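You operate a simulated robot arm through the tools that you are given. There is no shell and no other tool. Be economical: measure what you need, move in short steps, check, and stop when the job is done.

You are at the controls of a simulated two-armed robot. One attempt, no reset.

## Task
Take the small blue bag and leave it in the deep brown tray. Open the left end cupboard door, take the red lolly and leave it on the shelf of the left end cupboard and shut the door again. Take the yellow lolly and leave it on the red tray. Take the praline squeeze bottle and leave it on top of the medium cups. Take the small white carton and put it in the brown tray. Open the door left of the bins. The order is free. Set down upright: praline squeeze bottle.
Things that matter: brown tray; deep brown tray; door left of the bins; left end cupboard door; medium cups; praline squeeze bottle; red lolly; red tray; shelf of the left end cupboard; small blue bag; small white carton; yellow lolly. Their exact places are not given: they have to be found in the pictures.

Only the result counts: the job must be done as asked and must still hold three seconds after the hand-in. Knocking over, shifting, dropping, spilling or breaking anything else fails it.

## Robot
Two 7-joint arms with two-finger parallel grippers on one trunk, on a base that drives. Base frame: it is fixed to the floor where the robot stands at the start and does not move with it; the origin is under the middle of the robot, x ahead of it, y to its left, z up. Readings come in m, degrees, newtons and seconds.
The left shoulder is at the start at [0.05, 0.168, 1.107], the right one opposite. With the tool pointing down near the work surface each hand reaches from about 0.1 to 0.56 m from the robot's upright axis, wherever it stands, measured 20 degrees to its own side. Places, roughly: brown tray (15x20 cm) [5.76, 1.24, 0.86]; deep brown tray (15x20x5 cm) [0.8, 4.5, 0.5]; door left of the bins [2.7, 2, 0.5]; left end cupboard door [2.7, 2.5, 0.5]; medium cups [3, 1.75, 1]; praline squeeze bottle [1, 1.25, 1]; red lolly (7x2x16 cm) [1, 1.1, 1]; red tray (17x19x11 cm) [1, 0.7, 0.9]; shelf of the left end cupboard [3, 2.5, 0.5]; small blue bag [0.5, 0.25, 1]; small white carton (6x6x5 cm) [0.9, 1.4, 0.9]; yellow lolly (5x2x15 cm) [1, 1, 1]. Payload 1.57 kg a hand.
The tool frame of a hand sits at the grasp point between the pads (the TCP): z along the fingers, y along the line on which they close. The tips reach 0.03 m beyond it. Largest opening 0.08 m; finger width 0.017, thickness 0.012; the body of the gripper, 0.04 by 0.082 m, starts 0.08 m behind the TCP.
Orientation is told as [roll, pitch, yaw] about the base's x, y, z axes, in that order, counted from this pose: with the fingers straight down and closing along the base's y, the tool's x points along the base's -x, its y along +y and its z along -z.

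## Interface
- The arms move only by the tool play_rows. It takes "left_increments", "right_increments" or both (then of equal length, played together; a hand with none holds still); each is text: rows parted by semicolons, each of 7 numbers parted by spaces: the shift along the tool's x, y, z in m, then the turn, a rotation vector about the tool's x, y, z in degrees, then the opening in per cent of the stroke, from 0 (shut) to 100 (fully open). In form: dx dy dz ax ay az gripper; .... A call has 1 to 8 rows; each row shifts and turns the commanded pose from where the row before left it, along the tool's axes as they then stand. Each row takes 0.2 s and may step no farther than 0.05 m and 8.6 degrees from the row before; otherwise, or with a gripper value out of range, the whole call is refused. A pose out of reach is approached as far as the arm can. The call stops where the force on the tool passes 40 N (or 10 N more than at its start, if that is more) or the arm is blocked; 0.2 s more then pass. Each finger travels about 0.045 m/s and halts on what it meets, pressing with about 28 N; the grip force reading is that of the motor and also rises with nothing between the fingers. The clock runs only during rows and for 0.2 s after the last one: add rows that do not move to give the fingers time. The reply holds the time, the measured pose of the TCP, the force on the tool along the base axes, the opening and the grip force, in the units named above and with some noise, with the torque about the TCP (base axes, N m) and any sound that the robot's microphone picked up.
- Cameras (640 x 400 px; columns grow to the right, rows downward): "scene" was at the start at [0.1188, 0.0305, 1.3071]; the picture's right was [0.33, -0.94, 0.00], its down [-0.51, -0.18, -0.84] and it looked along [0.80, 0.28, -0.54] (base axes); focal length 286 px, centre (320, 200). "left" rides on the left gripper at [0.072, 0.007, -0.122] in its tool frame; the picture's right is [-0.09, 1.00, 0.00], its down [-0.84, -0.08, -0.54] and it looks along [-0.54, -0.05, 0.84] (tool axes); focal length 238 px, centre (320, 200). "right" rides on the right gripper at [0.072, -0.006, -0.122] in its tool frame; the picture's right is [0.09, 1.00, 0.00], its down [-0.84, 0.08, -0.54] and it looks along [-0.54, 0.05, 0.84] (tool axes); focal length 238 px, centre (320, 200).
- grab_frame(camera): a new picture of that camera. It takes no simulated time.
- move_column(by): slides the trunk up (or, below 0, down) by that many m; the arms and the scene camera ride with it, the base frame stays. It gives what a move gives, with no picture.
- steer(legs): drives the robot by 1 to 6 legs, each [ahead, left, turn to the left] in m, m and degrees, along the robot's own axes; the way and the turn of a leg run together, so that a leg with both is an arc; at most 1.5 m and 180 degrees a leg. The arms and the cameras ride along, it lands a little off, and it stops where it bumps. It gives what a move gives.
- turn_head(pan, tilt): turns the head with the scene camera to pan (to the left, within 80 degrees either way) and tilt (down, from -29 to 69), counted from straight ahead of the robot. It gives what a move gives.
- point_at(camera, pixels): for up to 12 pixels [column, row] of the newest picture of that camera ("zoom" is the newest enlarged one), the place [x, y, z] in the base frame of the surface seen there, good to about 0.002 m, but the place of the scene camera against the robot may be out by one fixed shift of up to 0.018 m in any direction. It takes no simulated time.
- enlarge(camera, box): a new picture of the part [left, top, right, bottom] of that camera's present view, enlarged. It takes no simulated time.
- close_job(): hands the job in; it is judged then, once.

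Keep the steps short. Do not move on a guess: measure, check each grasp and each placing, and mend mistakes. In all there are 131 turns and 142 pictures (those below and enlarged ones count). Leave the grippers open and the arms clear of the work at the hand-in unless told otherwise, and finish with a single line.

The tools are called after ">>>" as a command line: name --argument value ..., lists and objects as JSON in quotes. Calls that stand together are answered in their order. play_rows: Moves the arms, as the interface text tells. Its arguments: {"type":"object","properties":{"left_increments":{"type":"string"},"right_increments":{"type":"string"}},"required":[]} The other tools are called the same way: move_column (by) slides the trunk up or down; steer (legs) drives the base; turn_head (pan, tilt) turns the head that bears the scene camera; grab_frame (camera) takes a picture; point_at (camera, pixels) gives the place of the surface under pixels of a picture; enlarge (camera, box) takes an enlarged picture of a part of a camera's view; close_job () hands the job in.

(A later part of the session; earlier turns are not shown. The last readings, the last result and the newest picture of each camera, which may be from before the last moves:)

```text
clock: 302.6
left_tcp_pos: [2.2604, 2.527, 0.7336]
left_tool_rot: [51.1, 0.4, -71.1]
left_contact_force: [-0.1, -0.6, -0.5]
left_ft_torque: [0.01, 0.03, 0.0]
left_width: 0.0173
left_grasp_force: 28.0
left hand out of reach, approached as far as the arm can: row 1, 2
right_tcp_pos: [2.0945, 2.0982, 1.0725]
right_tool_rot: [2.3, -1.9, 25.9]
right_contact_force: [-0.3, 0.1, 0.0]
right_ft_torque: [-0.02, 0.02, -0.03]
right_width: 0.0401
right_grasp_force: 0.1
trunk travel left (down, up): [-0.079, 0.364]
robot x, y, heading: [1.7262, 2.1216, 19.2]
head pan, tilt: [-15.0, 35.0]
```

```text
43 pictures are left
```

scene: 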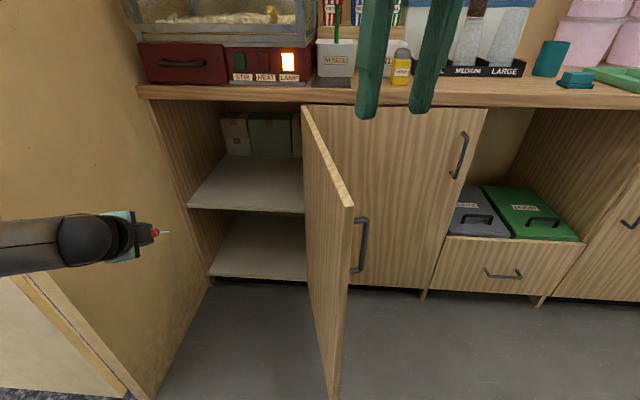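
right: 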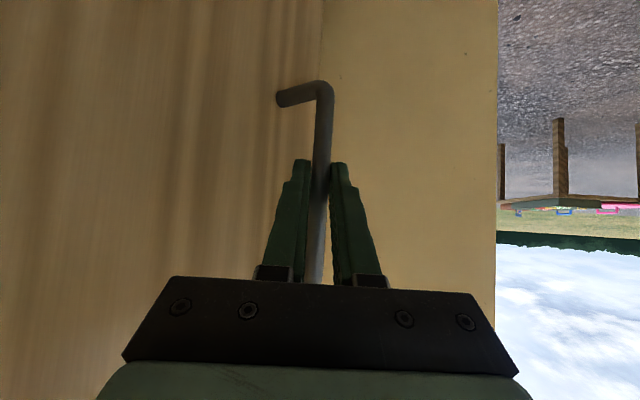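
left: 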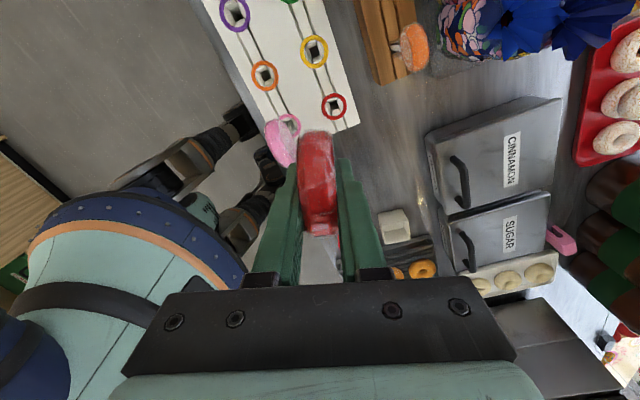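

Lower the rest, pivot the base about the left hand to heading −15°, then drive in so that the lolly goes above the shelf.

>>> move_column --by -0.077

>>> steer --legs '[[-0.123, 0.378, -34], [0.247, 0.045, 0], [0.247, 0.045, 0]]'

>>> turn_head --pan 15 --tilt 35

>>> grab_frame --camera "scene"

>>> grab_frame --camera "left"

```text
clock: 303.8
left_tcp_pos: [2.2606, 2.5283, 0.6554]
left_tool_rot: [51.2, 0.3, -70.9]
left_contact_force: [0.4, 0.4, -1.1]
left_ft_torque: [-0.02, -0.02, -0.01]
left_width: 0.0171
left_grasp_force: 28.1
right_tcp_pos: [2.0945, 2.0988, 0.9946]
right_tool_rot: [2.3, -1.9, 25.8]
right_contact_force: [0.5, 0.4, -0.5]
right_ft_torque: [-0.01, 0.03, 0.01]
right_width: 0.0397
right_grasp_force: 0.1
trunk travel left (down, up): [-0.002, 0.441]
robot x, y, heading: [1.7327, 2.1233, 19.6]
head pan, tilt: [-15.0, 35.0]
```

```text
clock: 308.8
left_tcp_pos: [2.4285, 2.4986, 0.6592]
left_tool_rot: [50.5, 0.8, -106.9]
left_contact_force: [0.3, -0.3, -0.1]
left_ft_torque: [0.03, 0.01, -0.03]
left_width: 0.0173
left_grasp_force: 28.3
right_tcp_pos: [2.0626, 2.2441, 1.0001]
right_tool_rot: [2.7, -2.9, -7.7]
right_contact_force: [0.3, -0.5, -0.4]
right_ft_torque: [0.01, 0.03, -0.01]
right_width: 0.04
right_grasp_force: 0.0
trunk travel left (down, up): [-0.002, 0.441]
robot x, y, heading: [1.7818, 2.4675, -14.4]
head pan, tilt: [-15.0, 35.0]
stopped in leg 2: the robot was blocked; the commanded pose is now the measured one
```

```text
clock: 309.8
left_tcp_pos: [2.4282, 2.4996, 0.6593]
left_tool_rot: [50.7, 0.9, -107.0]
left_contact_force: [0.0, -0.3, -1.2]
left_ft_torque: [0.02, -0.01, 0.04]
left_width: 0.0174
left_grasp_force: 27.7
right_tcp_pos: [2.0613, 2.2435, 1.0002]
right_tool_rot: [2.8, -3.2, -7.9]
right_contact_force: [0.0, -0.2, -0.1]
right_ft_torque: [0.01, 0.02, -0.01]
right_width: 0.0401
right_grasp_force: 0.1
trunk travel left (down, up): [-0.002, 0.441]
robot x, y, heading: [1.7847, 2.4714, -14.3]
head pan, tilt: [15.0, 35.0]
```

```text
42 pictures are left
```

scene: 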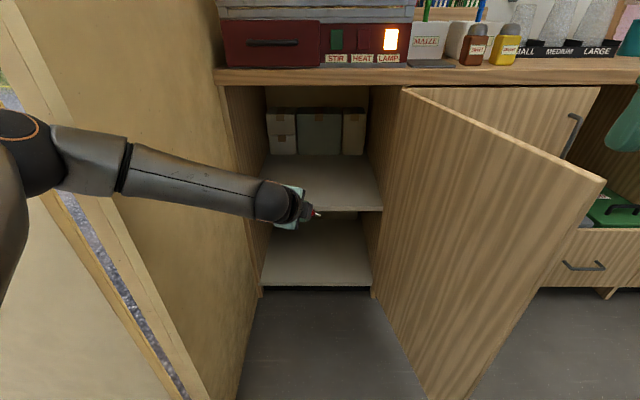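

```text
41 pictures are left
```

left: 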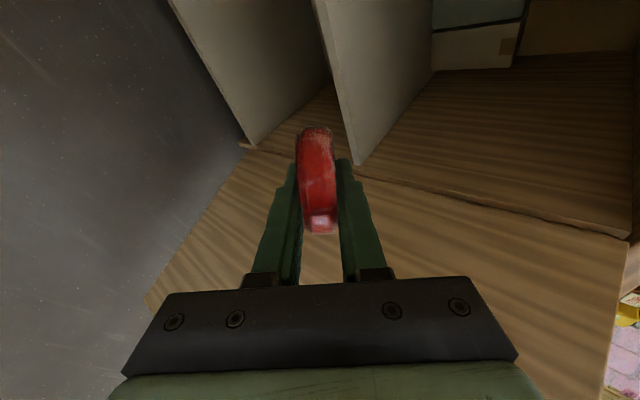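

Left elbow met the doorway jamb. Back a little, turn to −25°, and go in slightly further south.

>>> steer --legs '[[-0.03, -0.03, 0], [0, 0, -10.7], [0.29, 0.135, 0]]'

>>> grab_frame --camera "scene"

>>> grab_frame --camera "left"

```text
clock: 313.1
left_tcp_pos: [2.7063, 2.3575, 0.6429]
left_tool_rot: [49.2, 0.3, -117.9]
left_contact_force: [-0.6, -0.1, -0.8]
left_ft_torque: [0.02, 0.03, 0.04]
left_width: 0.0174
left_grasp_force: 28.0
right_tcp_pos: [2.3003, 2.1759, 0.9957]
right_tool_rot: [2.4, -2.1, -19.0]
right_contact_force: [-0.6, -0.4, -0.7]
right_ft_torque: [0.01, -0.02, -0.01]
right_width: 0.0399
right_grasp_force: 0.0
trunk travel left (down, up): [-0.002, 0.441]
robot x, y, heading: [2.055, 2.4517, -25.9]
head pan, tilt: [15.0, 35.0]
```

```text
40 pictures are left
```

scene: 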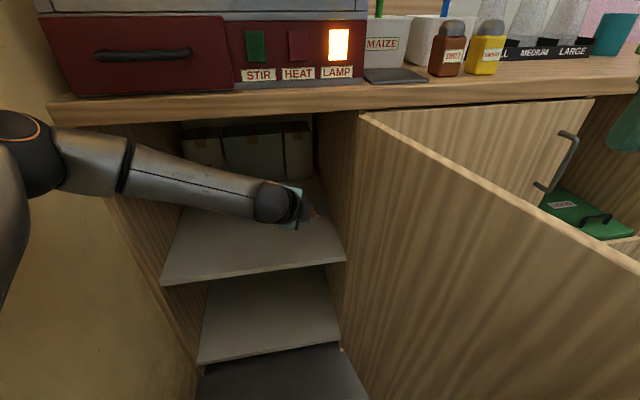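

```text
39 pictures are left
```

left: 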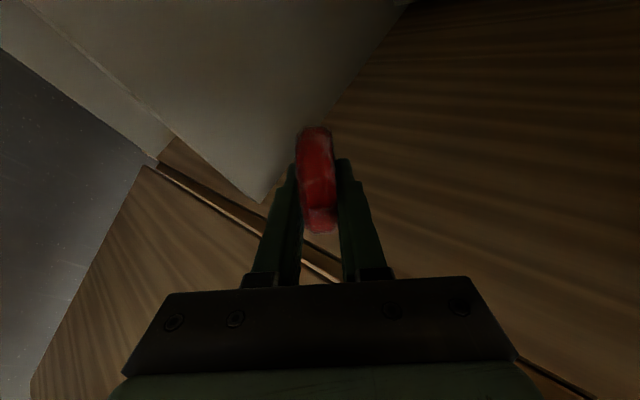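

The lolly is inside above the shelf. Go 6 cm deeper, lower ~7 cm and check.

>>> steer --legs '[[0.041, 0.053, 0]]'

>>> play_rows --left_increments "0.01 -0.0227 0.0196 0 0 0 0; 0.01 -0.0227 0.0196 0 0 0 0; 0 -0.0114 0.0098 0 0 0 0; 0 0 0 0 0 0 0"

>>> enlarge --camera "scene" --box '[180, 130, 380, 255]'

>>> point_at --camera "scene" --pixels '[[250, 260], [340, 240]]'

```text
clock: 314.4
left_tcp_pos: [2.7554, 2.3653, 0.645]
left_tool_rot: [49.5, 1.2, -119.8]
left_contact_force: [0.6, -0.5, -0.3]
left_ft_torque: [0.03, 0.04, 0.01]
left_width: 0.0174
left_grasp_force: 28.3
right_tcp_pos: [2.3548, 2.1976, 0.9956]
right_tool_rot: [2.6, -2.2, -19.5]
right_contact_force: [0.2, -0.4, 0.4]
right_ft_torque: [-0.04, 0.01, 0.03]
right_width: 0.0399
right_grasp_force: 0.0
trunk travel left (down, up): [-0.002, 0.441]
robot x, y, heading: [2.1157, 2.4762, -25.9]
head pan, tilt: [15.0, 35.0]
stopped in leg 1: the robot was blocked; the commanded pose is now the measured one
```

```text
clock: 315.4
left_tcp_pos: [2.7497, 2.403, 0.5821]
left_tool_rot: [48.0, 1.9, -121.2]
left_contact_force: [-0.3, 0.5, -2.1]
left_ft_torque: [0.0, 0.0, -0.02]
left_width: 0.0174
left_grasp_force: 27.7
left hand out of reach, approached as far as the arm can: row 1, 2, 3
right_tcp_pos: [2.3579, 2.1889, 0.991]
right_tool_rot: [3.1, -1.5, -19.6]
right_contact_force: [0.1, 0.7, -0.2]
right_ft_torque: [-0.03, 0.03, -0.01]
right_width: 0.0403
right_grasp_force: 0.1
trunk travel left (down, up): [-0.002, 0.441]
robot x, y, heading: [2.1146, 2.4765, -26.2]
head pan, tilt: [15.0, 35.0]
```

```text
3.20 times, centred on (280, 192) of scene
```

zoom: 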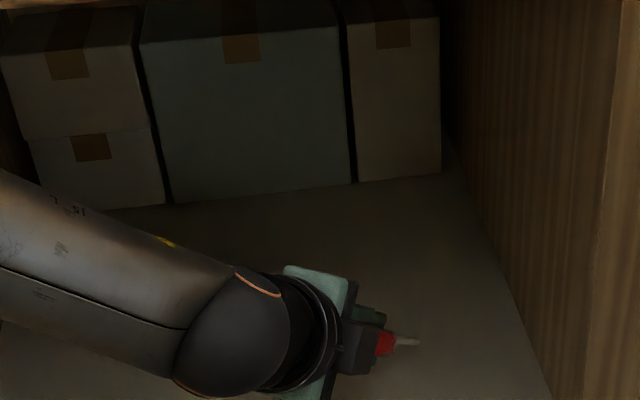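

```text
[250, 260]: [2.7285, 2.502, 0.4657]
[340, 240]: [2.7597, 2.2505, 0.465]
```

Stick points inward above the shelf. Lower further in small steps to contact, and check.

>>> point_at --camera "zoom" --pixels '[[415, 342], [405, 341], [386, 345], [430, 345], [380, 352]]'

>>> play_rows --left_increments "0 -0.0076 0.0066 0 0 0 0; 0 -0.0076 0.0066 0 0 0 0; 0 -0.0076 0.0066 0 0 0 0; 0 0 0 0 0 0 0"

>>> enlarge --camera "scene" --box '[240, 160, 360, 235]'

```text
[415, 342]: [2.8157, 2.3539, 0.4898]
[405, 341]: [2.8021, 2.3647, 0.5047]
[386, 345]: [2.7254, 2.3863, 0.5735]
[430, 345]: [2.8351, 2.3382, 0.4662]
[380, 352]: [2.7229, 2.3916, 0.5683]
```

```text
clock: 316.4
left_tcp_pos: [2.7454, 2.416, 0.5688]
left_tool_rot: [48.2, 1.7, -121.4]
left_contact_force: [0.7, -2.3, 5.5]
left_ft_torque: [-0.46, -0.46, -0.13]
left_width: 0.017
left_grasp_force: 27.6
left hand out of reach, approached as far as the arm can: row 1, 2, 3
right_tcp_pos: [2.3579, 2.1894, 0.9897]
right_tool_rot: [3.2, -1.5, -19.7]
right_contact_force: [0.0, -0.2, 0.6]
right_ft_torque: [-0.01, -0.03, -0.01]
right_width: 0.0401
right_grasp_force: 0.0
trunk travel left (down, up): [-0.002, 0.441]
robot x, y, heading: [2.1186, 2.472, -26.0]
head pan, tilt: [15.0, 35.0]
```

```text
5.33 times, centred on (300, 198) of scene
```

zoom: 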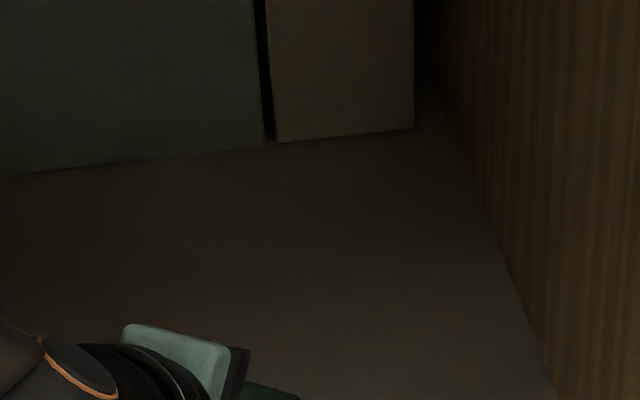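

The stick touches the shelf (5.5 N). I'd like it a bit deeper: lift 1 cm and try 5 cm ahead.

>>> play_rows --left_increments "0 0.0152 -0.0132 0 0 0 0; 0 0 0 0 0 0 0"

>>> steer --legs '[[0.05, -0.015, 0]]'

>>> grab_frame --camera "scene"

```text
clock: 317.0
left_tcp_pos: [2.7441, 2.4159, 0.5806]
left_tool_rot: [47.3, 1.9, -121.4]
left_contact_force: [0.2, -0.2, -1.0]
left_ft_torque: [-0.01, -0.02, -0.01]
left_width: 0.0172
left_grasp_force: 27.6
right_tcp_pos: [2.3608, 2.1891, 0.9901]
right_tool_rot: [3.1, -1.3, -19.8]
right_contact_force: [0.3, -0.4, 0.0]
right_ft_torque: [-0.03, 0.0, 0.01]
right_width: 0.04
right_grasp_force: 0.1
trunk travel left (down, up): [-0.002, 0.441]
robot x, y, heading: [2.119, 2.4772, -26.2]
head pan, tilt: [15.0, 35.0]
```

```text
clock: 317.9
left_tcp_pos: [2.7894, 2.3969, 0.597]
left_tool_rot: [49.4, 0.6, -119.5]
left_contact_force: [0.1, -0.2, -1.2]
left_ft_torque: [0.01, 0.01, 0.0]
left_width: 0.0173
left_grasp_force: 27.9
right_tcp_pos: [2.3938, 2.1677, 0.9972]
right_tool_rot: [2.4, -2.2, -19.4]
right_contact_force: [0.3, 0.6, 0.1]
right_ft_torque: [0.02, 0.01, -0.01]
right_width: 0.0402
right_grasp_force: 0.2
trunk travel left (down, up): [-0.002, 0.441]
robot x, y, heading: [2.1545, 2.442, -25.8]
head pan, tilt: [15.0, 35.0]
```

```text
36 pictures are left
```

scene: 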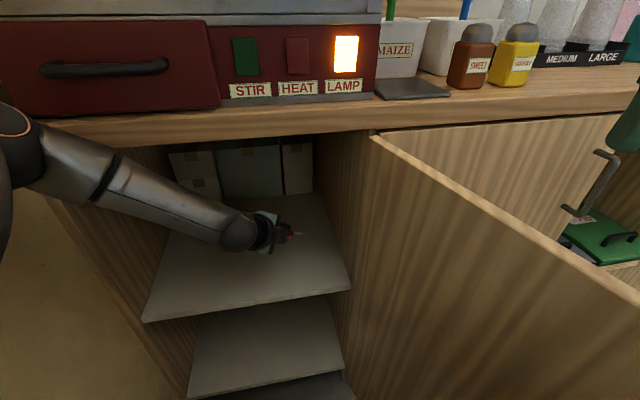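

Now 4.5 cm deeper. Lower to contact and release.

>>> play_rows --left_increments "0 -0.0076 0.0066 0 0 0 0; 0 -0.0076 0.0066 0 0 0 0; 0 -0.005 0.0044 0 0 0 0; 0 0 0 0 0 0 25; 0 0 0 0 0 0 45; 0 0 0 0 0 0 80; 0 0 0 0 0 0 80"

>>> steer --legs '[[-0.12, 0.0, 0]]'

>>> grab_frame --camera "left"

>>> enlarge --camera "scene" --box '[160, 130, 400, 280]'

```text
clock: 319.6
left_tcp_pos: [2.7891, 2.3998, 0.5734]
left_tool_rot: [49.5, 0.8, -119.6]
left_contact_force: [0.0, 0.0, 0.5]
left_ft_torque: [0.01, 0.03, 0.0]
left_width: 0.0643
left_grasp_force: 0.0
left hand out of reach, approached as far as the arm can: row 3
right_tcp_pos: [2.3943, 2.1649, 0.9964]
right_tool_rot: [2.5, -2.0, -19.3]
right_contact_force: [-0.8, 0.1, 0.6]
right_ft_torque: [-0.01, -0.04, 0.01]
right_width: 0.0401
right_grasp_force: 0.0
trunk travel left (down, up): [-0.002, 0.441]
robot x, y, heading: [2.156, 2.4444, -25.9]
head pan, tilt: [15.0, 35.0]
```

```text
clock: 320.7
left_tcp_pos: [2.7075, 2.4136, 0.5718]
left_tool_rot: [49.0, 1.6, -121.9]
left_contact_force: [0.6, 0.2, -0.1]
left_ft_torque: [-0.04, -0.03, 0.01]
left_width: 0.0644
left_grasp_force: 0.0
right_tcp_pos: [2.317, 2.1931, 0.995]
right_tool_rot: [2.5, -2.1, -20.1]
right_contact_force: [-0.7, 0.5, 0.2]
right_ft_torque: [-0.01, -0.02, 0.0]
right_width: 0.04
right_grasp_force: 0.1
trunk travel left (down, up): [-0.002, 0.441]
robot x, y, heading: [2.0843, 2.4729, -26.3]
head pan, tilt: [15.0, 35.0]
stopped in leg 1: the robot was blocked; the commanded pose is now the measured one
```

```text
35 pictures are left
```

left: 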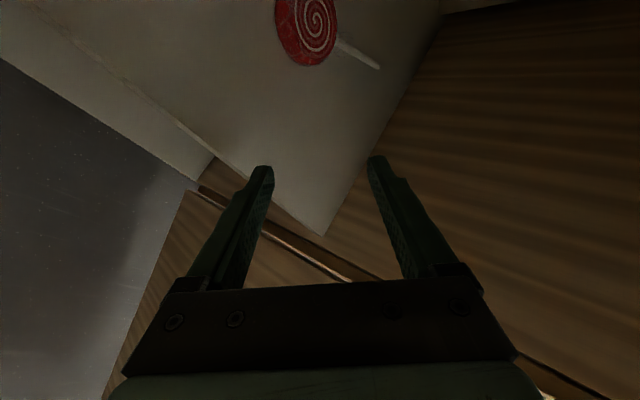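

```text
2.67 times, centred on (280, 205) of scene
```

zoom: 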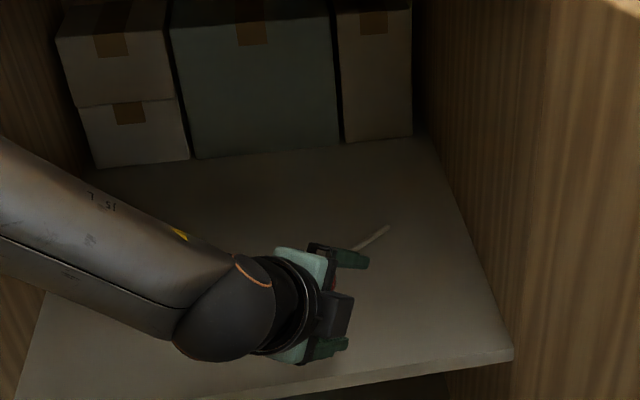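

The red lolly lies flat well inside the shelf. Withdraw west, go around to the door's outer side with heading 30°.

>>> steer --legs '[[-0.5026, -0.382, 0], [0.332, -0.672, 0], [0, 0, 56.3], [0.26, -0.187, 0]]'

>>> play_rows --left_increments "0 0 0 0 0 0 0; 0 0 0 0 0 0 0; 0 0 0 0 0 0 0; 0 0 0 0 0 0 0; 0 0 0 0 0 0 0"

>>> grab_frame --camera "scene"

```text
clock: 334.7
left_tcp_pos: [2.1813, 2.082, 0.5694]
left_tool_rot: [48.8, 1.3, -65.6]
left_contact_force: [0.0, -0.4, 0.9]
left_ft_torque: [0.03, 0.0, -0.03]
left_width: 0.0641
left_grasp_force: 0.1
right_tcp_pos: [2.1495, 1.6372, 0.9954]
right_tool_rot: [2.4, -2.1, 36.3]
right_contact_force: [0.4, -0.3, 0.0]
right_ft_torque: [-0.02, 0.0, 0.02]
right_width: 0.0399
right_grasp_force: 0.1
trunk travel left (down, up): [-0.002, 0.441]
robot x, y, heading: [1.7819, 1.5961, 29.7]
head pan, tilt: [15.0, 35.0]
```

```text
clock: 335.9
left_tcp_pos: [2.1808, 2.0827, 0.5709]
left_tool_rot: [48.9, 1.2, -65.7]
left_contact_force: [0.6, 0.4, 1.0]
left_ft_torque: [0.04, -0.01, -0.01]
left_width: 0.0002
left_grasp_force: 21.3
right_tcp_pos: [2.1484, 1.6363, 0.9957]
right_tool_rot: [2.5, -2.1, 36.3]
right_contact_force: [0.1, 0.7, 0.2]
right_ft_torque: [0.0, -0.01, 0.02]
right_width: 0.0398
right_grasp_force: 0.1
trunk travel left (down, up): [-0.002, 0.441]
robot x, y, heading: [1.7879, 1.5984, 29.9]
head pan, tilt: [15.0, 35.0]
```

```text
33 pictures are left
```

scene: 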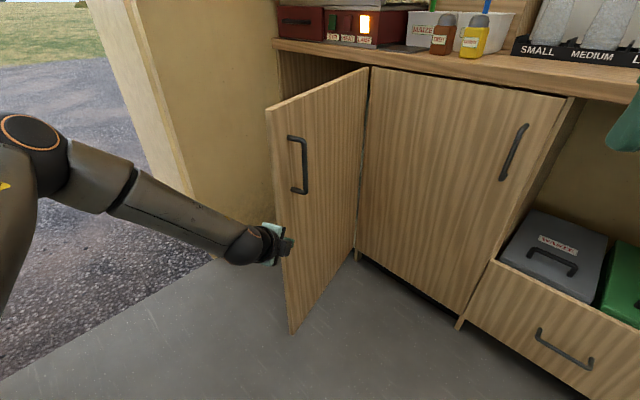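

Push the door closed along its arc.

>>> steer --legs '[[0.1, -0.03, 0], [0.19, 0.26, 0], [0.2, 0.03, 0], [0.155, -0.05, 0]]'

>>> turn_head --pan 10 --tilt 35

>>> grab_frame --camera "scene"

```text
clock: 337.9
left_tcp_pos: [2.286, 2.1519, 0.5637]
left_tool_rot: [47.8, 1.1, -66.0]
left_contact_force: [0.2, 0.2, -0.4]
left_ft_torque: [0.01, 0.04, 0.03]
left_width: 0.0
left_grasp_force: 21.1
right_tcp_pos: [2.2605, 1.7102, 0.9962]
right_tool_rot: [2.5, -2.1, 36.5]
right_contact_force: [0.4, 0.0, 0.3]
right_ft_torque: [0.03, 0.02, 0.05]
right_width: 0.0401
right_grasp_force: 0.1
trunk travel left (down, up): [-0.002, 0.441]
robot x, y, heading: [1.8995, 1.6668, 29.9]
head pan, tilt: [15.0, 35.0]
stopped in leg 2: the robot was blocked; the commanded pose is now the measured one
```

```text
clock: 338.6
left_tcp_pos: [2.2871, 2.1511, 0.5637]
left_tool_rot: [47.8, 1.1, -66.0]
left_contact_force: [0.0, -0.5, 0.5]
left_ft_torque: [-0.01, 0.0, 0.01]
left_width: 0.0001
left_grasp_force: 21.3
right_tcp_pos: [2.26, 1.7105, 0.9963]
right_tool_rot: [2.5, -2.1, 36.4]
right_contact_force: [0.5, -0.4, -0.3]
right_ft_torque: [0.0, 0.0, 0.0]
right_width: 0.0397
right_grasp_force: 0.0
trunk travel left (down, up): [-0.002, 0.441]
robot x, y, heading: [1.8993, 1.6657, 29.9]
head pan, tilt: [10.0, 35.0]
```

```text
32 pictures are left
```

scene: 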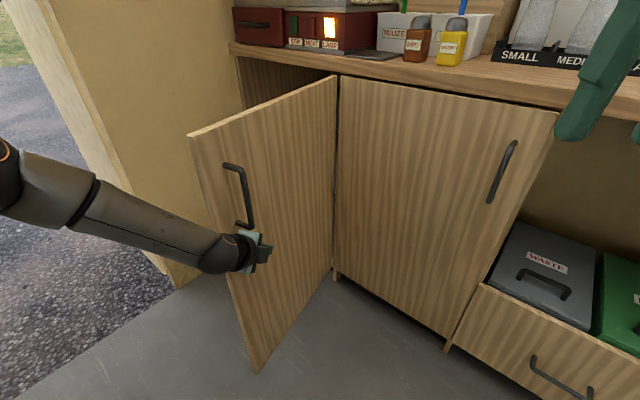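

The hand jams under the handle near the door's end. Back off slightly, contact nearer the hinge (away from the handle), and push again.

>>> steer --legs '[[-0.025, -0.043, 0], [0.113, -0.03, 0], [0.204, 0.194, 0], [0.188, -0.004, 0]]'

>>> grab_frame --camera "scene"

```text
clock: 340.0
left_tcp_pos: [2.2886, 2.1073, 0.56]
left_tool_rot: [47.3, 1.0, -64.7]
left_contact_force: [-1.8, 0.3, 0.9]
left_ft_torque: [0.02, -0.16, 0.07]
left_width: 0.0001
left_grasp_force: 21.3
right_tcp_pos: [2.2661, 1.663, 0.9969]
right_tool_rot: [2.4, -2.0, 36.5]
right_contact_force: [-0.7, 0.7, -0.6]
right_ft_torque: [-0.02, -0.01, -0.04]
right_width: 0.0401
right_grasp_force: 0.0
trunk travel left (down, up): [-0.002, 0.441]
robot x, y, heading: [1.9031, 1.6169, 30.2]
head pan, tilt: [10.0, 35.0]
stopped in leg 2: the robot was blocked; the commanded pose is now the measured one
```

```text
31 pictures are left
```

scene: 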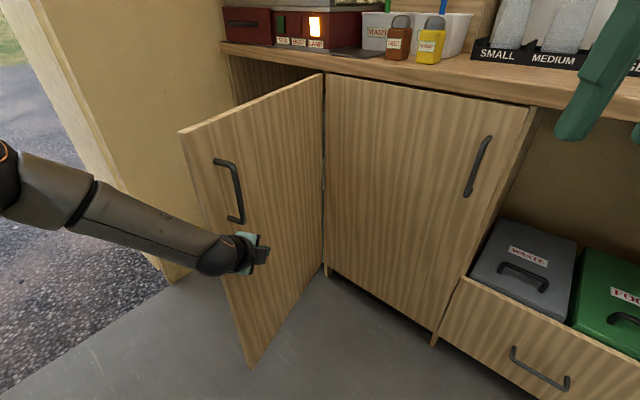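

The handle is catching my wrist. Raise the trunk so that the fingers push above the handle, just below the door's top, and repeat the closing arc.

>>> steer --legs '[[-0.0424, -0.033, 0]]'

>>> move_column --by 0.278

>>> steer --legs '[[0.207, 0.296, 0], [0.206, 0.036, 0], [0.187, -0.057, 0]]'

>>> grab_frame --camera "scene"

```text
clock: 341.0
left_tcp_pos: [2.2692, 2.0573, 0.5607]
left_tool_rot: [47.5, 1.1, -64.7]
left_contact_force: [-1.6, 0.5, 0.2]
left_ft_torque: [0.03, 0.03, 0.02]
left_width: 0.0
left_grasp_force: 21.0
right_tcp_pos: [2.247, 1.6136, 0.9966]
right_tool_rot: [2.6, -2.1, 36.5]
right_contact_force: [0.0, -0.4, -0.3]
right_ft_torque: [0.0, -0.03, 0.0]
right_width: 0.04
right_grasp_force: 0.0
trunk travel left (down, up): [-0.002, 0.441]
robot x, y, heading: [1.8827, 1.5682, 29.7]
head pan, tilt: [10.0, 35.0]
```

```text
clock: 343.8
left_tcp_pos: [2.2698, 2.0574, 0.8396]
left_tool_rot: [47.4, 0.9, -64.7]
left_contact_force: [1.4, 0.6, 0.6]
left_ft_torque: [0.0, -0.03, 0.02]
left_width: 0.0
left_grasp_force: 21.7
right_tcp_pos: [2.2478, 1.6142, 1.2736]
right_tool_rot: [2.5, -2.1, 36.4]
right_contact_force: [0.2, -0.2, -0.1]
right_ft_torque: [-0.01, -0.01, 0.01]
right_width: 0.0399
right_grasp_force: 0.0
trunk travel left (down, up): [-0.28, 0.163]
robot x, y, heading: [1.8858, 1.5723, 29.9]
head pan, tilt: [10.0, 35.0]
```

```text
clock: 349.3
left_tcp_pos: [2.6423, 2.5826, 0.838]
left_tool_rot: [47.1, 0.9, -64.8]
left_contact_force: [-1.3, -0.3, 0.8]
left_ft_torque: [0.0, -0.05, 0.02]
left_width: 0.0002
left_grasp_force: 21.2
right_tcp_pos: [2.6213, 2.1394, 1.273]
right_tool_rot: [2.5, -2.0, 35.9]
right_contact_force: [0.0, -0.1, 0.4]
right_ft_torque: [0.0, -0.02, 0.01]
right_width: 0.0399
right_grasp_force: 0.0
trunk travel left (down, up): [-0.28, 0.163]
robot x, y, heading: [2.2564, 2.1011, 29.4]
head pan, tilt: [10.0, 35.0]
stopped in leg 3: the force on the tool passed its limit at 130 N (the readings are from after the stop); the commanded pose is now the measured one
```

```text
30 pictures are left
```

scene: 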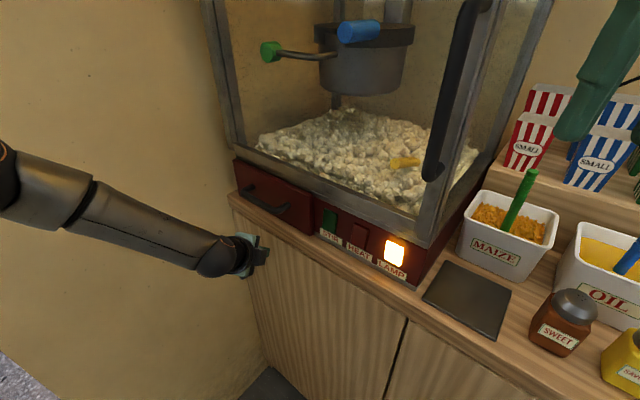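

The left-end door is closed. Now for the door left of the bins: retreat, face it (heading 0), lower, tuck the left arm and pitch the right hand forward.

>>> steer --legs '[[-0.468, 0.098, 0], [0, 0, -29.4]]'

>>> move_column --by -0.278

>>> play_rows --left_increments "0 -0.0163 -0.036 0 0 0 50; 0 -0.0163 -0.036 0 0 0 50; 0 -0.0163 -0.036 0 0 0 50; 0 -0.0163 -0.036 0 0 0 50; 0 -0.0163 -0.036 0 0 0 50; 0 -0.0163 -0.036 0 0 0 50; 0 -0.0163 -0.036 0 0 0 50; 0 -0.0163 -0.036 0 0 0 50" --right_increments "-0.03 0 0.039 0 0 0 45; -0.03 0 0.039 0 0 0 45; -0.03 0 0.039 0 0 0 45; -0.03 0 0.039 0 0 0 45; -0.03 0 0.039 0 0 0 45; 0 0 0 0 -8.6 0 45; 0 0 0 0 -8.6 0 45; 0 0 0 0 -8.6 0 45"

>>> play_rows --right_increments "0 0 0 0 -8.6 0 45; 0 0 0 0 -8.6 0 45; 0 0 0 0 -8.6 0 45; -0.0125 0 0.0408 0 0 0 45; -0.0125 0 0.0408 0 0 0 45; -0.0125 0 0.0408 0 0 0 45; 0 0 0 0 0 0 45"

>>> grab_frame --camera "right"

>>> grab_frame --camera "scene"

```text
clock: 353.7
left_tcp_pos: [2.3721, 2.1851, 0.8377]
left_tool_rot: [47.2, 0.8, -94.7]
left_contact_force: [0.1, -0.6, 0.8]
left_ft_torque: [-0.02, 0.0, 0.0]
left_width: 0.0001
left_grasp_force: 21.4
right_tcp_pos: [2.1341, 1.8108, 1.273]
right_tool_rot: [2.5, -2.0, 6.1]
right_contact_force: [-0.5, -1.1, -0.3]
right_ft_torque: [-0.01, 0.01, 0.01]
right_width: 0.0402
right_grasp_force: 0.1
trunk travel left (down, up): [-0.28, 0.163]
robot x, y, heading: [1.7975, 1.9553, -0.4]
head pan, tilt: [10.0, 35.0]
```

```text
clock: 356.5
left_tcp_pos: [2.3715, 2.1848, 0.5592]
left_tool_rot: [47.1, 0.9, -94.7]
left_contact_force: [-0.9, -0.3, 0.0]
left_ft_torque: [0.01, 0.05, 0.03]
left_width: 0.0001
left_grasp_force: 21.2
right_tcp_pos: [2.1325, 1.8113, 0.995]
right_tool_rot: [2.4, -2.0, 6.0]
right_contact_force: [-1.0, 0.5, 0.3]
right_ft_torque: [-0.02, 0.01, -0.02]
right_width: 0.0398
right_grasp_force: 0.1
trunk travel left (down, up): [-0.002, 0.441]
robot x, y, heading: [1.7977, 1.9516, -0.5]
head pan, tilt: [10.0, 35.0]
```

```text
clock: 358.3
left_tcp_pos: [2.1991, 2.2327, 0.6178]
left_tool_rot: [47.1, 0.9, -94.8]
left_contact_force: [0.4, 0.1, 0.8]
left_ft_torque: [-0.03, -0.02, 0.01]
left_width: 0.04
left_grasp_force: 0.0
left hand out of reach, approached as far as the arm can: row 5, 6, 7, 8
right_tcp_pos: [2.2878, 1.8368, 0.8053]
right_tool_rot: [2.8, -28.0, 4.9]
right_contact_force: [-1.4, 0.9, -0.4]
right_ft_torque: [0.01, 0.02, -0.02]
right_width: 0.036
right_grasp_force: 0.0
trunk travel left (down, up): [-0.002, 0.441]
robot x, y, heading: [1.7963, 1.9527, -0.6]
head pan, tilt: [10.0, 35.0]
```

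```text
clock: 359.9
left_tcp_pos: [2.1999, 2.2342, 0.618]
left_tool_rot: [47.2, 0.8, -94.7]
left_contact_force: [0.9, 0.0, 0.6]
left_ft_torque: [0.01, 0.0, 0.0]
left_width: 0.0402
left_grasp_force: 0.1
right_tcp_pos: [2.4098, 1.8507, 0.7638]
right_tool_rot: [4.1, -53.5, 3.0]
right_contact_force: [0.7, -0.2, 0.2]
right_ft_torque: [0.0, -0.05, 0.02]
right_width: 0.0361
right_grasp_force: 0.2
trunk travel left (down, up): [-0.002, 0.441]
robot x, y, heading: [1.7959, 1.9554, -0.1]
head pan, tilt: [10.0, 35.0]
```

```text
29 pictures are left
```

right: 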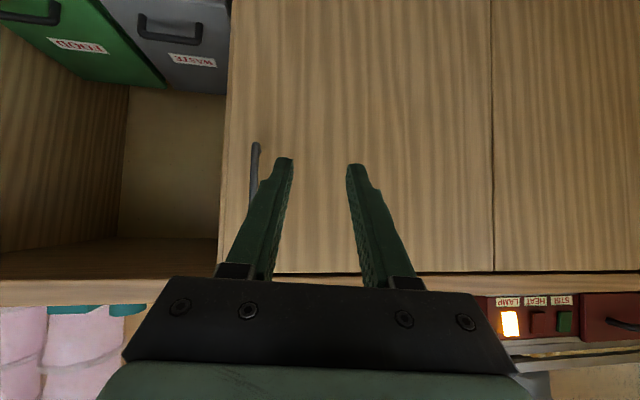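

```text
28 pictures are left
```

scene: 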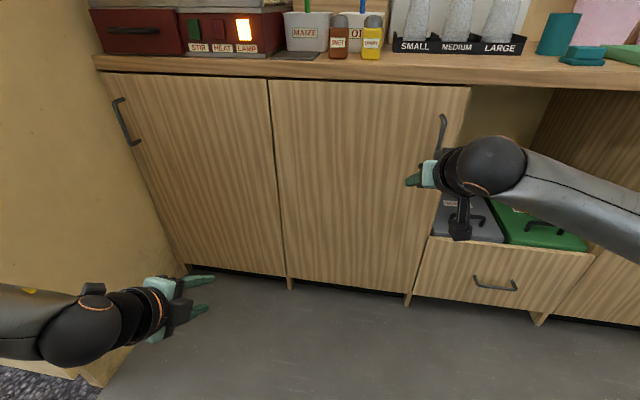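

>>> point_at --camera "right" --pixels '[[255, 148], [254, 155], [254, 165], [253, 175], [252, 190], [250, 205], [258, 150]]'

>>> point_at --camera "scene" --pixels '[[120, 110], [170, 180], [240, 180], [300, 180], [443, 130], [441, 140], [268, 180], [274, 180]]'

```text
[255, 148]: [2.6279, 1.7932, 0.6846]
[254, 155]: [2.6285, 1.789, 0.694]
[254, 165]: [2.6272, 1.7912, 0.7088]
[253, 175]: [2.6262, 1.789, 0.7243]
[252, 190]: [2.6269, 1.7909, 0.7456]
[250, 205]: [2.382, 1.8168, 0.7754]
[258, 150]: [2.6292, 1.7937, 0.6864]
```

```text
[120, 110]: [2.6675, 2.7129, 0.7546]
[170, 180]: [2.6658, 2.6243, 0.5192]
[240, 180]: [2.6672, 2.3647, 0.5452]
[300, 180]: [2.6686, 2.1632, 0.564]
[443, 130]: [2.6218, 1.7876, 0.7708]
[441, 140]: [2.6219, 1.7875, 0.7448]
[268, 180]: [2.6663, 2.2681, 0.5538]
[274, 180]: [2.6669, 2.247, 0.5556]
```

Left-end door is flush (closed). Bar at (2.632, 1.791). Drive on, grip it and pull by rotating about the hinge (2.67, 2.245).

>>> steer --legs '[[0, -0.06, 0], [0.21, 0, 0]]'

>>> play_rows --right_increments "0 0 0 0 0 0 0; 0 0 0 0 0 0 0; 0 0 0 0 0 0 0; 0 0 0 0 0 0 0"

>>> steer --legs '[[-0.092, 0.173, -15], [-0.11, 0.208, -18]]'

>>> grab_frame --camera "scene"

```text
clock: 362.3
left_tcp_pos: [2.4053, 2.1726, 0.6175]
left_tool_rot: [47.1, 0.9, -94.6]
left_contact_force: [0.5, -0.2, -0.7]
left_ft_torque: [0.0, 0.04, 0.01]
left_width: 0.0398
left_grasp_force: 0.0
right_tcp_pos: [2.6166, 1.7924, 0.7636]
right_tool_rot: [4.0, -53.5, 3.0]
right_contact_force: [0.2, 0.1, 0.3]
right_ft_torque: [-0.02, 0.0, 0.01]
right_width: 0.0357
right_grasp_force: 0.2
trunk travel left (down, up): [-0.002, 0.441]
robot x, y, heading: [2.005, 1.8952, 0.0]
head pan, tilt: [10.0, 35.0]
```

```text
clock: 363.3
left_tcp_pos: [2.4055, 2.1719, 0.6179]
left_tool_rot: [47.1, 0.9, -94.6]
left_contact_force: [0.3, 0.4, 0.9]
left_ft_torque: [0.0, 0.0, 0.0]
left_width: 0.0399
left_grasp_force: 0.0
right_tcp_pos: [2.6187, 1.7852, 0.7654]
right_tool_rot: [3.8, -53.5, 2.8]
right_contact_force: [-3.6, -22.0, 0.3]
right_ft_torque: [-0.83, -0.2, -0.34]
right_width: 0.0125
right_grasp_force: 29.2
trunk travel left (down, up): [-0.002, 0.441]
robot x, y, heading: [2.0044, 1.894, -0.1]
head pan, tilt: [10.0, 35.0]
```

```text
clock: 367.5
left_tcp_pos: [2.4061, 2.3242, 0.618]
left_tool_rot: [47.1, 0.9, -127.3]
left_contact_force: [0.2, -0.7, 0.6]
left_ft_torque: [-0.02, -0.03, -0.02]
left_width: 0.04
left_grasp_force: 0.0
right_tcp_pos: [2.3781, 1.8901, 0.7648]
right_tool_rot: [4.0, -53.5, -29.6]
right_contact_force: [-7.2, -8.4, 1.4]
right_ft_torque: [-0.5, 0.67, -0.14]
right_width: 0.0122
right_grasp_force: 29.6
trunk travel left (down, up): [-0.002, 0.441]
robot x, y, heading: [1.9169, 2.3055, -32.8]
head pan, tilt: [10.0, 35.0]
```

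```text
27 pictures are left
```

scene: 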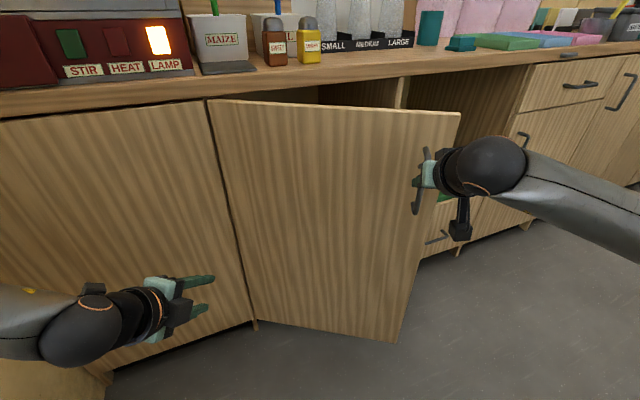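

Door at 33° and still gripped. Loosen, re-aim the base about the bar (+40°), regrip, and rotate another 35° about the hinge.

>>> play_rows --right_increments "0 0 0 0 0 0 28; 0 0 0 0 0 0 28"

>>> steer --legs '[[-0.069, -0.427, 40]]'

>>> play_rows --right_increments "0 0 0 0 0 0 0; 0 0 0 0 0 0 0; 0 0 0 0 0 0 0"

>>> steer --legs '[[-0.066, 0.288, -17.5], [-0.066, 0.288, -17.5]]'

>>> grab_frame --camera "scene"

```text
clock: 368.1
left_tcp_pos: [2.4075, 2.3248, 0.6188]
left_tool_rot: [47.0, 0.9, -127.3]
left_contact_force: [-0.1, 0.6, 0.1]
left_ft_torque: [0.0, -0.02, -0.02]
left_width: 0.04
left_grasp_force: 0.1
right_tcp_pos: [2.3783, 1.8896, 0.7648]
right_tool_rot: [4.0, -53.4, -29.6]
right_contact_force: [-0.8, -0.2, 0.3]
right_ft_torque: [0.01, 0.0, 0.02]
right_width: 0.0224
right_grasp_force: 0.1
trunk travel left (down, up): [-0.002, 0.441]
robot x, y, heading: [1.9214, 2.3071, -32.5]
head pan, tilt: [10.0, 35.0]
```

```text
clock: 372.4
left_tcp_pos: [2.1207, 2.2397, 0.6188]
left_tool_rot: [47.1, 0.9, -87.3]
left_contact_force: [0.0, 0.3, 1.2]
left_ft_torque: [0.0, 0.0, 0.01]
left_width: 0.0399
left_grasp_force: 0.0
right_tcp_pos: [2.3789, 1.8892, 0.763]
right_tool_rot: [4.0, -53.4, 10.5]
right_contact_force: [-0.7, -0.1, 0.3]
right_ft_torque: [-0.01, 0.02, 0.0]
right_width: 0.0229
right_grasp_force: 0.5
trunk travel left (down, up): [-0.002, 0.441]
robot x, y, heading: [1.7575, 1.9066, 7.3]
head pan, tilt: [10.0, 35.0]
```

```text
clock: 373.2
left_tcp_pos: [2.121, 2.2389, 0.6176]
left_tool_rot: [47.1, 0.8, -87.2]
left_contact_force: [-0.1, 0.1, 0.1]
left_ft_torque: [0.0, -0.03, -0.01]
left_width: 0.0401
left_grasp_force: 0.0
right_tcp_pos: [2.379, 1.8883, 0.765]
right_tool_rot: [3.9, -53.5, 10.6]
right_contact_force: [-4.9, -5.0, 1.0]
right_ft_torque: [-0.72, 0.14, -0.07]
right_width: 0.0124
right_grasp_force: 29.7
trunk travel left (down, up): [-0.002, 0.441]
robot x, y, heading: [1.7593, 1.9119, 7.2]
head pan, tilt: [10.0, 35.0]
```

```text
clock: 379.0
left_tcp_pos: [2.2183, 2.5464, 0.6171]
left_tool_rot: [47.0, 0.9, -122.5]
left_contact_force: [-0.8, 0.8, 0.6]
left_ft_torque: [0.0, 0.0, 0.0]
left_width: 0.0401
left_grasp_force: 0.0
right_tcp_pos: [2.2286, 2.1156, 0.7628]
right_tool_rot: [4.3, -53.6, -24.6]
right_contact_force: [35.7, 9.4, 1.9]
right_ft_torque: [-0.49, 0.04, 0.2]
right_width: 0.0125
right_grasp_force: 29.4
trunk travel left (down, up): [-0.002, 0.441]
robot x, y, heading: [1.7349, 2.4899, -28.1]
head pan, tilt: [10.0, 35.0]
```

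```text
26 pictures are left
```

scene: 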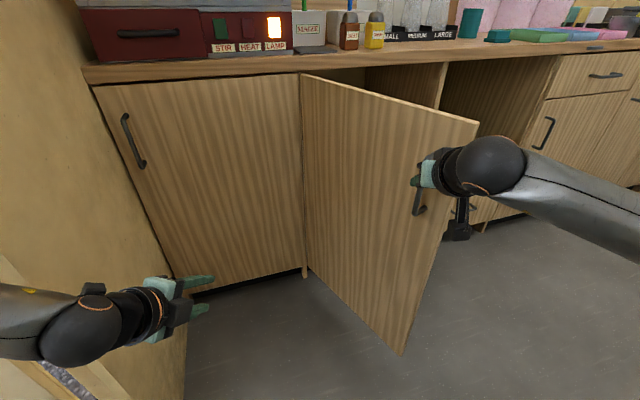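

The door stands about 70° open. Release, withdraw, drive off, raise the trunk, restore both hands to pointing down, and turn to face the front counter.

>>> play_rows --right_increments "0 0 0 0 0 0 60; 0 0 0 0 0 0 90; 0 0 0 0 0 0 90"

>>> steer --legs '[[-0.09, 0, 0], [-0.082, -0.1, 0], [0.377, -0.706, 0], [0.362, -0.147, 0]]'

>>> move_column --by 0.43

>>> play_rows --right_increments "0.03 0 -0.039 0 0 0 100; 0.03 0 -0.039 0 0 0 100; 0 0 0 0 8.5 0 100; 0 0 0 0 8.5 0 100; 0 0 0 0 8.5 0 100; 0 0 0 0 8.5 0 100; 0 0 0 0 8.5 0 100; 0 0 0 0 8.5 0 100" --left_increments "0 0 0 7.8 0 0 50; 0 0 0 7.8 0 0 50; 0 0 0 7.8 0 0 50; 0 0 0 7.8 0 0 50; 0 0 0 7.8 0 0 50; 0 0 0 7.8 0 0 50; 0 0 -0.04 0 0 0 50; 0 0 -0.04 0 0 0 50"

>>> steer --legs '[[0, 0, -76], [0, 0, -76]]'

>>> turn_head --pan 0 --tilt 40

>>> grab_frame --camera "scene"

```text
clock: 379.8
left_tcp_pos: [2.2171, 2.5465, 0.6185]
left_tool_rot: [47.1, 0.8, -122.5]
left_contact_force: [0.1, 0.3, -1.0]
left_ft_torque: [-0.01, 0.0, 0.01]
left_width: 0.0401
left_grasp_force: 0.1
right_tcp_pos: [2.227, 2.1144, 0.7652]
right_tool_rot: [4.5, -53.7, -24.7]
right_contact_force: [0.2, 0.5, 0.4]
right_ft_torque: [0.01, 0.03, -0.01]
right_width: 0.0719
right_grasp_force: 0.1
trunk travel left (down, up): [-0.002, 0.441]
robot x, y, heading: [1.7284, 2.4927, -28.4]
head pan, tilt: [10.0, 35.0]
```

```text
clock: 390.3
left_tcp_pos: [2.2929, 1.4455, 0.6171]
left_tool_rot: [47.1, 0.9, -122.6]
left_contact_force: [0.0, 0.2, 0.2]
left_ft_torque: [0.03, -0.02, 0.01]
left_width: 0.0398
left_grasp_force: 0.1
right_tcp_pos: [2.3006, 1.0134, 0.7658]
right_tool_rot: [4.5, -53.8, -24.8]
right_contact_force: [0.1, 1.0, 0.3]
right_ft_torque: [0.02, -0.01, 0.01]
right_width: 0.0722
right_grasp_force: 0.0
trunk travel left (down, up): [-0.002, 0.441]
robot x, y, heading: [1.8107, 1.3864, -28.5]
head pan, tilt: [10.0, 35.0]
```

```text
refused: 0.43 is not a number from -0.4 to 0.4
```

```text
clock: 392.1
left_tcp_pos: [2.2925, 1.4439, 0.7005]
left_tool_rot: [0.1, 0.9, -122.6]
left_contact_force: [0.4, -0.3, 0.1]
left_ft_torque: [0.01, 0.01, 0.0]
left_width: 0.0399
left_grasp_force: 0.2
right_tcp_pos: [2.2088, 1.0502, 0.7639]
right_tool_rot: [2.7, -2.7, -21.2]
right_contact_force: [0.1, -0.6, -0.6]
right_ft_torque: [-0.02, -0.02, 0.0]
right_width: 0.0801
right_grasp_force: 0.1
trunk travel left (down, up): [-0.002, 0.441]
robot x, y, heading: [1.8059, 1.3878, -28.1]
head pan, tilt: [10.0, 35.0]
```

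```text
clock: 399.2
left_tcp_pos: [1.3872, 1.1385, 0.7015]
left_tool_rot: [0.2, 1.0, 81.7]
left_contact_force: [-0.3, 0.5, 0.8]
left_ft_torque: [0.0, 0.0, 0.0]
left_width: 0.0399
left_grasp_force: 0.1
right_tcp_pos: [1.3005, 1.5325, 0.7626]
right_tool_rot: [2.7, -2.8, -176.9]
right_contact_force: [0.1, -0.7, 0.8]
right_ft_torque: [-0.01, 0.0, 0.03]
right_width: 0.0803
right_grasp_force: 0.0
trunk travel left (down, up): [-0.002, 0.441]
robot x, y, heading: [1.8086, 1.3882, 176.1]
head pan, tilt: [10.0, 35.0]
```

```text
clock: 399.9
left_tcp_pos: [1.3864, 1.1398, 0.7005]
left_tool_rot: [0.3, 0.8, 81.7]
left_contact_force: [0.0, 0.0, 0.2]
left_ft_torque: [0.0, -0.01, -0.02]
left_width: 0.04
left_grasp_force: 0.0
right_tcp_pos: [1.3012, 1.5346, 0.7629]
right_tool_rot: [2.7, -2.8, -176.9]
right_contact_force: [0.1, -0.2, 0.6]
right_ft_torque: [0.01, -0.01, -0.02]
right_width: 0.0797
right_grasp_force: 0.1
trunk travel left (down, up): [-0.002, 0.441]
robot x, y, heading: [1.8055, 1.3891, 176.2]
head pan, tilt: [0.0, 40.0]
```

```text
25 pictures are left
```

scene: 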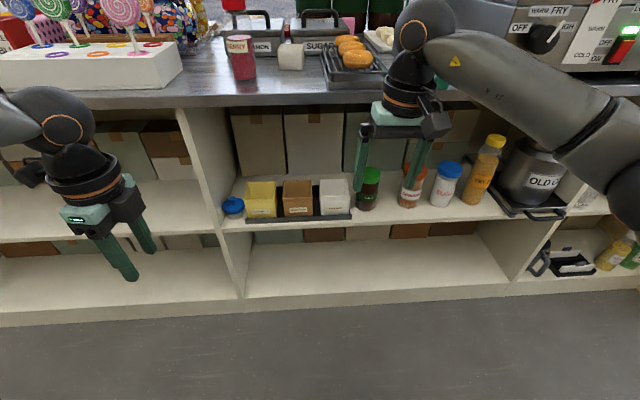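

Trunk step was too large; raise by 0.4, square up, and bring the right hand above the white carton.

>>> move_column --by 0.4

>>> steer --legs '[[0, 0, 3.8], [0.3475, 0.12, 0]]'

>>> grab_frame --camera "right"

```text
clock: 403.7
left_tcp_pos: [1.3874, 1.1388, 1.1011]
left_tool_rot: [0.3, 1.0, 81.7]
left_contact_force: [0.3, 0.1, -0.7]
left_ft_torque: [0.03, -0.01, 0.0]
left_width: 0.0398
left_grasp_force: 0.0
right_tcp_pos: [1.2999, 1.533, 1.1636]
right_tool_rot: [2.7, -2.7, -176.9]
right_contact_force: [0.9, 0.0, -0.2]
right_ft_torque: [0.0, 0.02, -0.02]
right_width: 0.0798
right_grasp_force: 0.1
trunk travel left (down, up): [-0.402, 0.041]
robot x, y, heading: [1.8054, 1.3896, 176.4]
head pan, tilt: [0.0, 40.0]
```

```text
clock: 406.5
left_tcp_pos: [1.055, 0.9882, 1.1001]
left_tool_rot: [0.3, 0.9, 85.9]
left_contact_force: [-0.8, -0.3, 0.5]
left_ft_torque: [0.01, -0.03, 0.02]
left_width: 0.0398
left_grasp_force: 0.1
right_tcp_pos: [0.9404, 1.3727, 1.1622]
right_tool_rot: [2.7, -2.7, -172.8]
right_contact_force: [-1.0, -0.7, 0.3]
right_ft_torque: [0.0, 0.01, 0.02]
right_width: 0.0802
right_grasp_force: 0.1
trunk travel left (down, up): [-0.402, 0.041]
robot x, y, heading: [1.4558, 1.2667, -179.8]
head pan, tilt: [0.0, 40.0]
```

```text
24 pictures are left
```

right: 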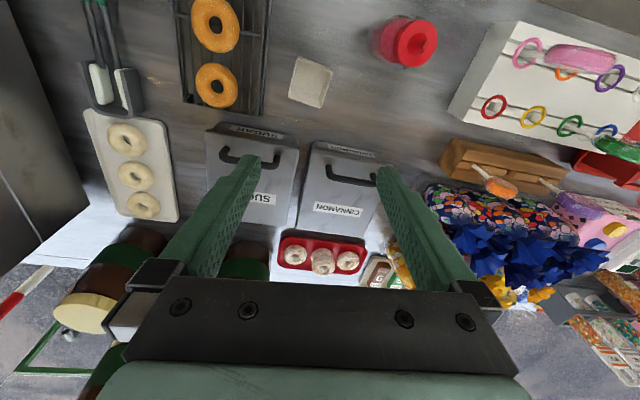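

>>> point_at --camera "right" --pixels '[[299, 60], [330, 69], [322, 104], [291, 95], [310, 80], [293, 78], [326, 88], [307, 98]]'

```text
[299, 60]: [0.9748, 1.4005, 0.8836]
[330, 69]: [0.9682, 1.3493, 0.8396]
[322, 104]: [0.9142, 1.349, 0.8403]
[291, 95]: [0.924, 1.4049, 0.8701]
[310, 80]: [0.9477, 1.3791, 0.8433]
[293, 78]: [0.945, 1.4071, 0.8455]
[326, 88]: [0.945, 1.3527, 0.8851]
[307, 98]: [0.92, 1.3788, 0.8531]
```

Carton spans x 0.916–0.976, y 1.349–1.407, top 0.885. Square the hand, centre, descend, grip and lift.

>>> play_rows --right_increments "0.006 -0.005 0 2.7 2.7 7.2 100; 0 0 0.0467 0 0 0 100; 0 0 0.0467 0 0 0 100; 0 0 0.0467 0 0 0 100; 0 0 0.0467 0 0 0 100; 0 0 0.0467 0 0 0 100; 0 0 0.044 0 0 0 100; 0 0 0 0 0 0 100"

>>> play_rows --right_increments "0 0 0 0 0 0 50; 0 0 0 0 0 0 50; 0 0 0 0 0 0 50; 0 0 0 0 0 0 50; 0 0 -0.03 0 0 0 50; 0 0 -0.04 0 0 0 50; 0 0 -0.04 0 0 0 50; 0 0 -0.04 0 0 0 50"

>>> grab_frame --camera "right"

```text
clock: 408.3
left_tcp_pos: [1.0566, 0.9879, 1.0996]
left_tool_rot: [0.3, 0.9, 85.9]
left_contact_force: [0.1, -0.4, 0.4]
left_ft_torque: [0.02, 0.03, 0.01]
left_width: 0.0402
left_grasp_force: 0.1
right_tcp_pos: [0.9481, 1.3778, 0.8829]
right_tool_rot: [0.1, 0.0, -179.9]
right_contact_force: [-0.6, 0.3, 0.5]
right_ft_torque: [0.0, 0.01, 0.0]
right_width: 0.08
right_grasp_force: 0.0
trunk travel left (down, up): [-0.402, 0.041]
robot x, y, heading: [1.4569, 1.2633, -179.8]
head pan, tilt: [0.0, 40.0]
```

```text
clock: 410.1
left_tcp_pos: [1.0559, 0.988, 1.1001]
left_tool_rot: [0.3, 1.0, 85.9]
left_contact_force: [0.7, 0.0, 0.4]
left_ft_torque: [-0.01, 0.02, 0.0]
left_width: 0.0398
left_grasp_force: 0.1
right_tcp_pos: [0.946, 1.3769, 1.0328]
right_tool_rot: [0.1, 0.0, -180.0]
right_contact_force: [-0.5, 0.4, -0.6]
right_ft_torque: [0.03, -0.01, 0.03]
right_width: 0.0567
right_grasp_force: 26.9
trunk travel left (down, up): [-0.402, 0.041]
robot x, y, heading: [1.4557, 1.2678, -179.4]
head pan, tilt: [0.0, 40.0]
```

```text
23 pictures are left
```

right: 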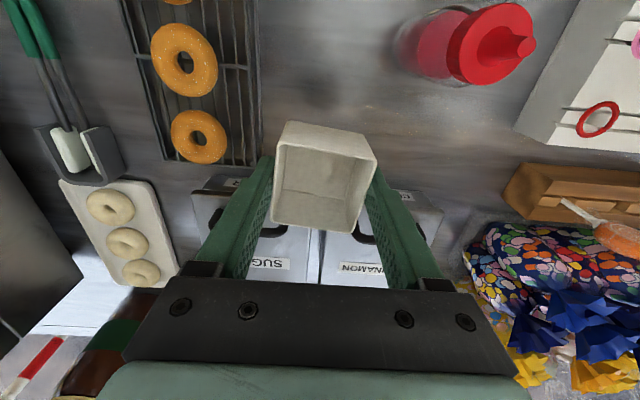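

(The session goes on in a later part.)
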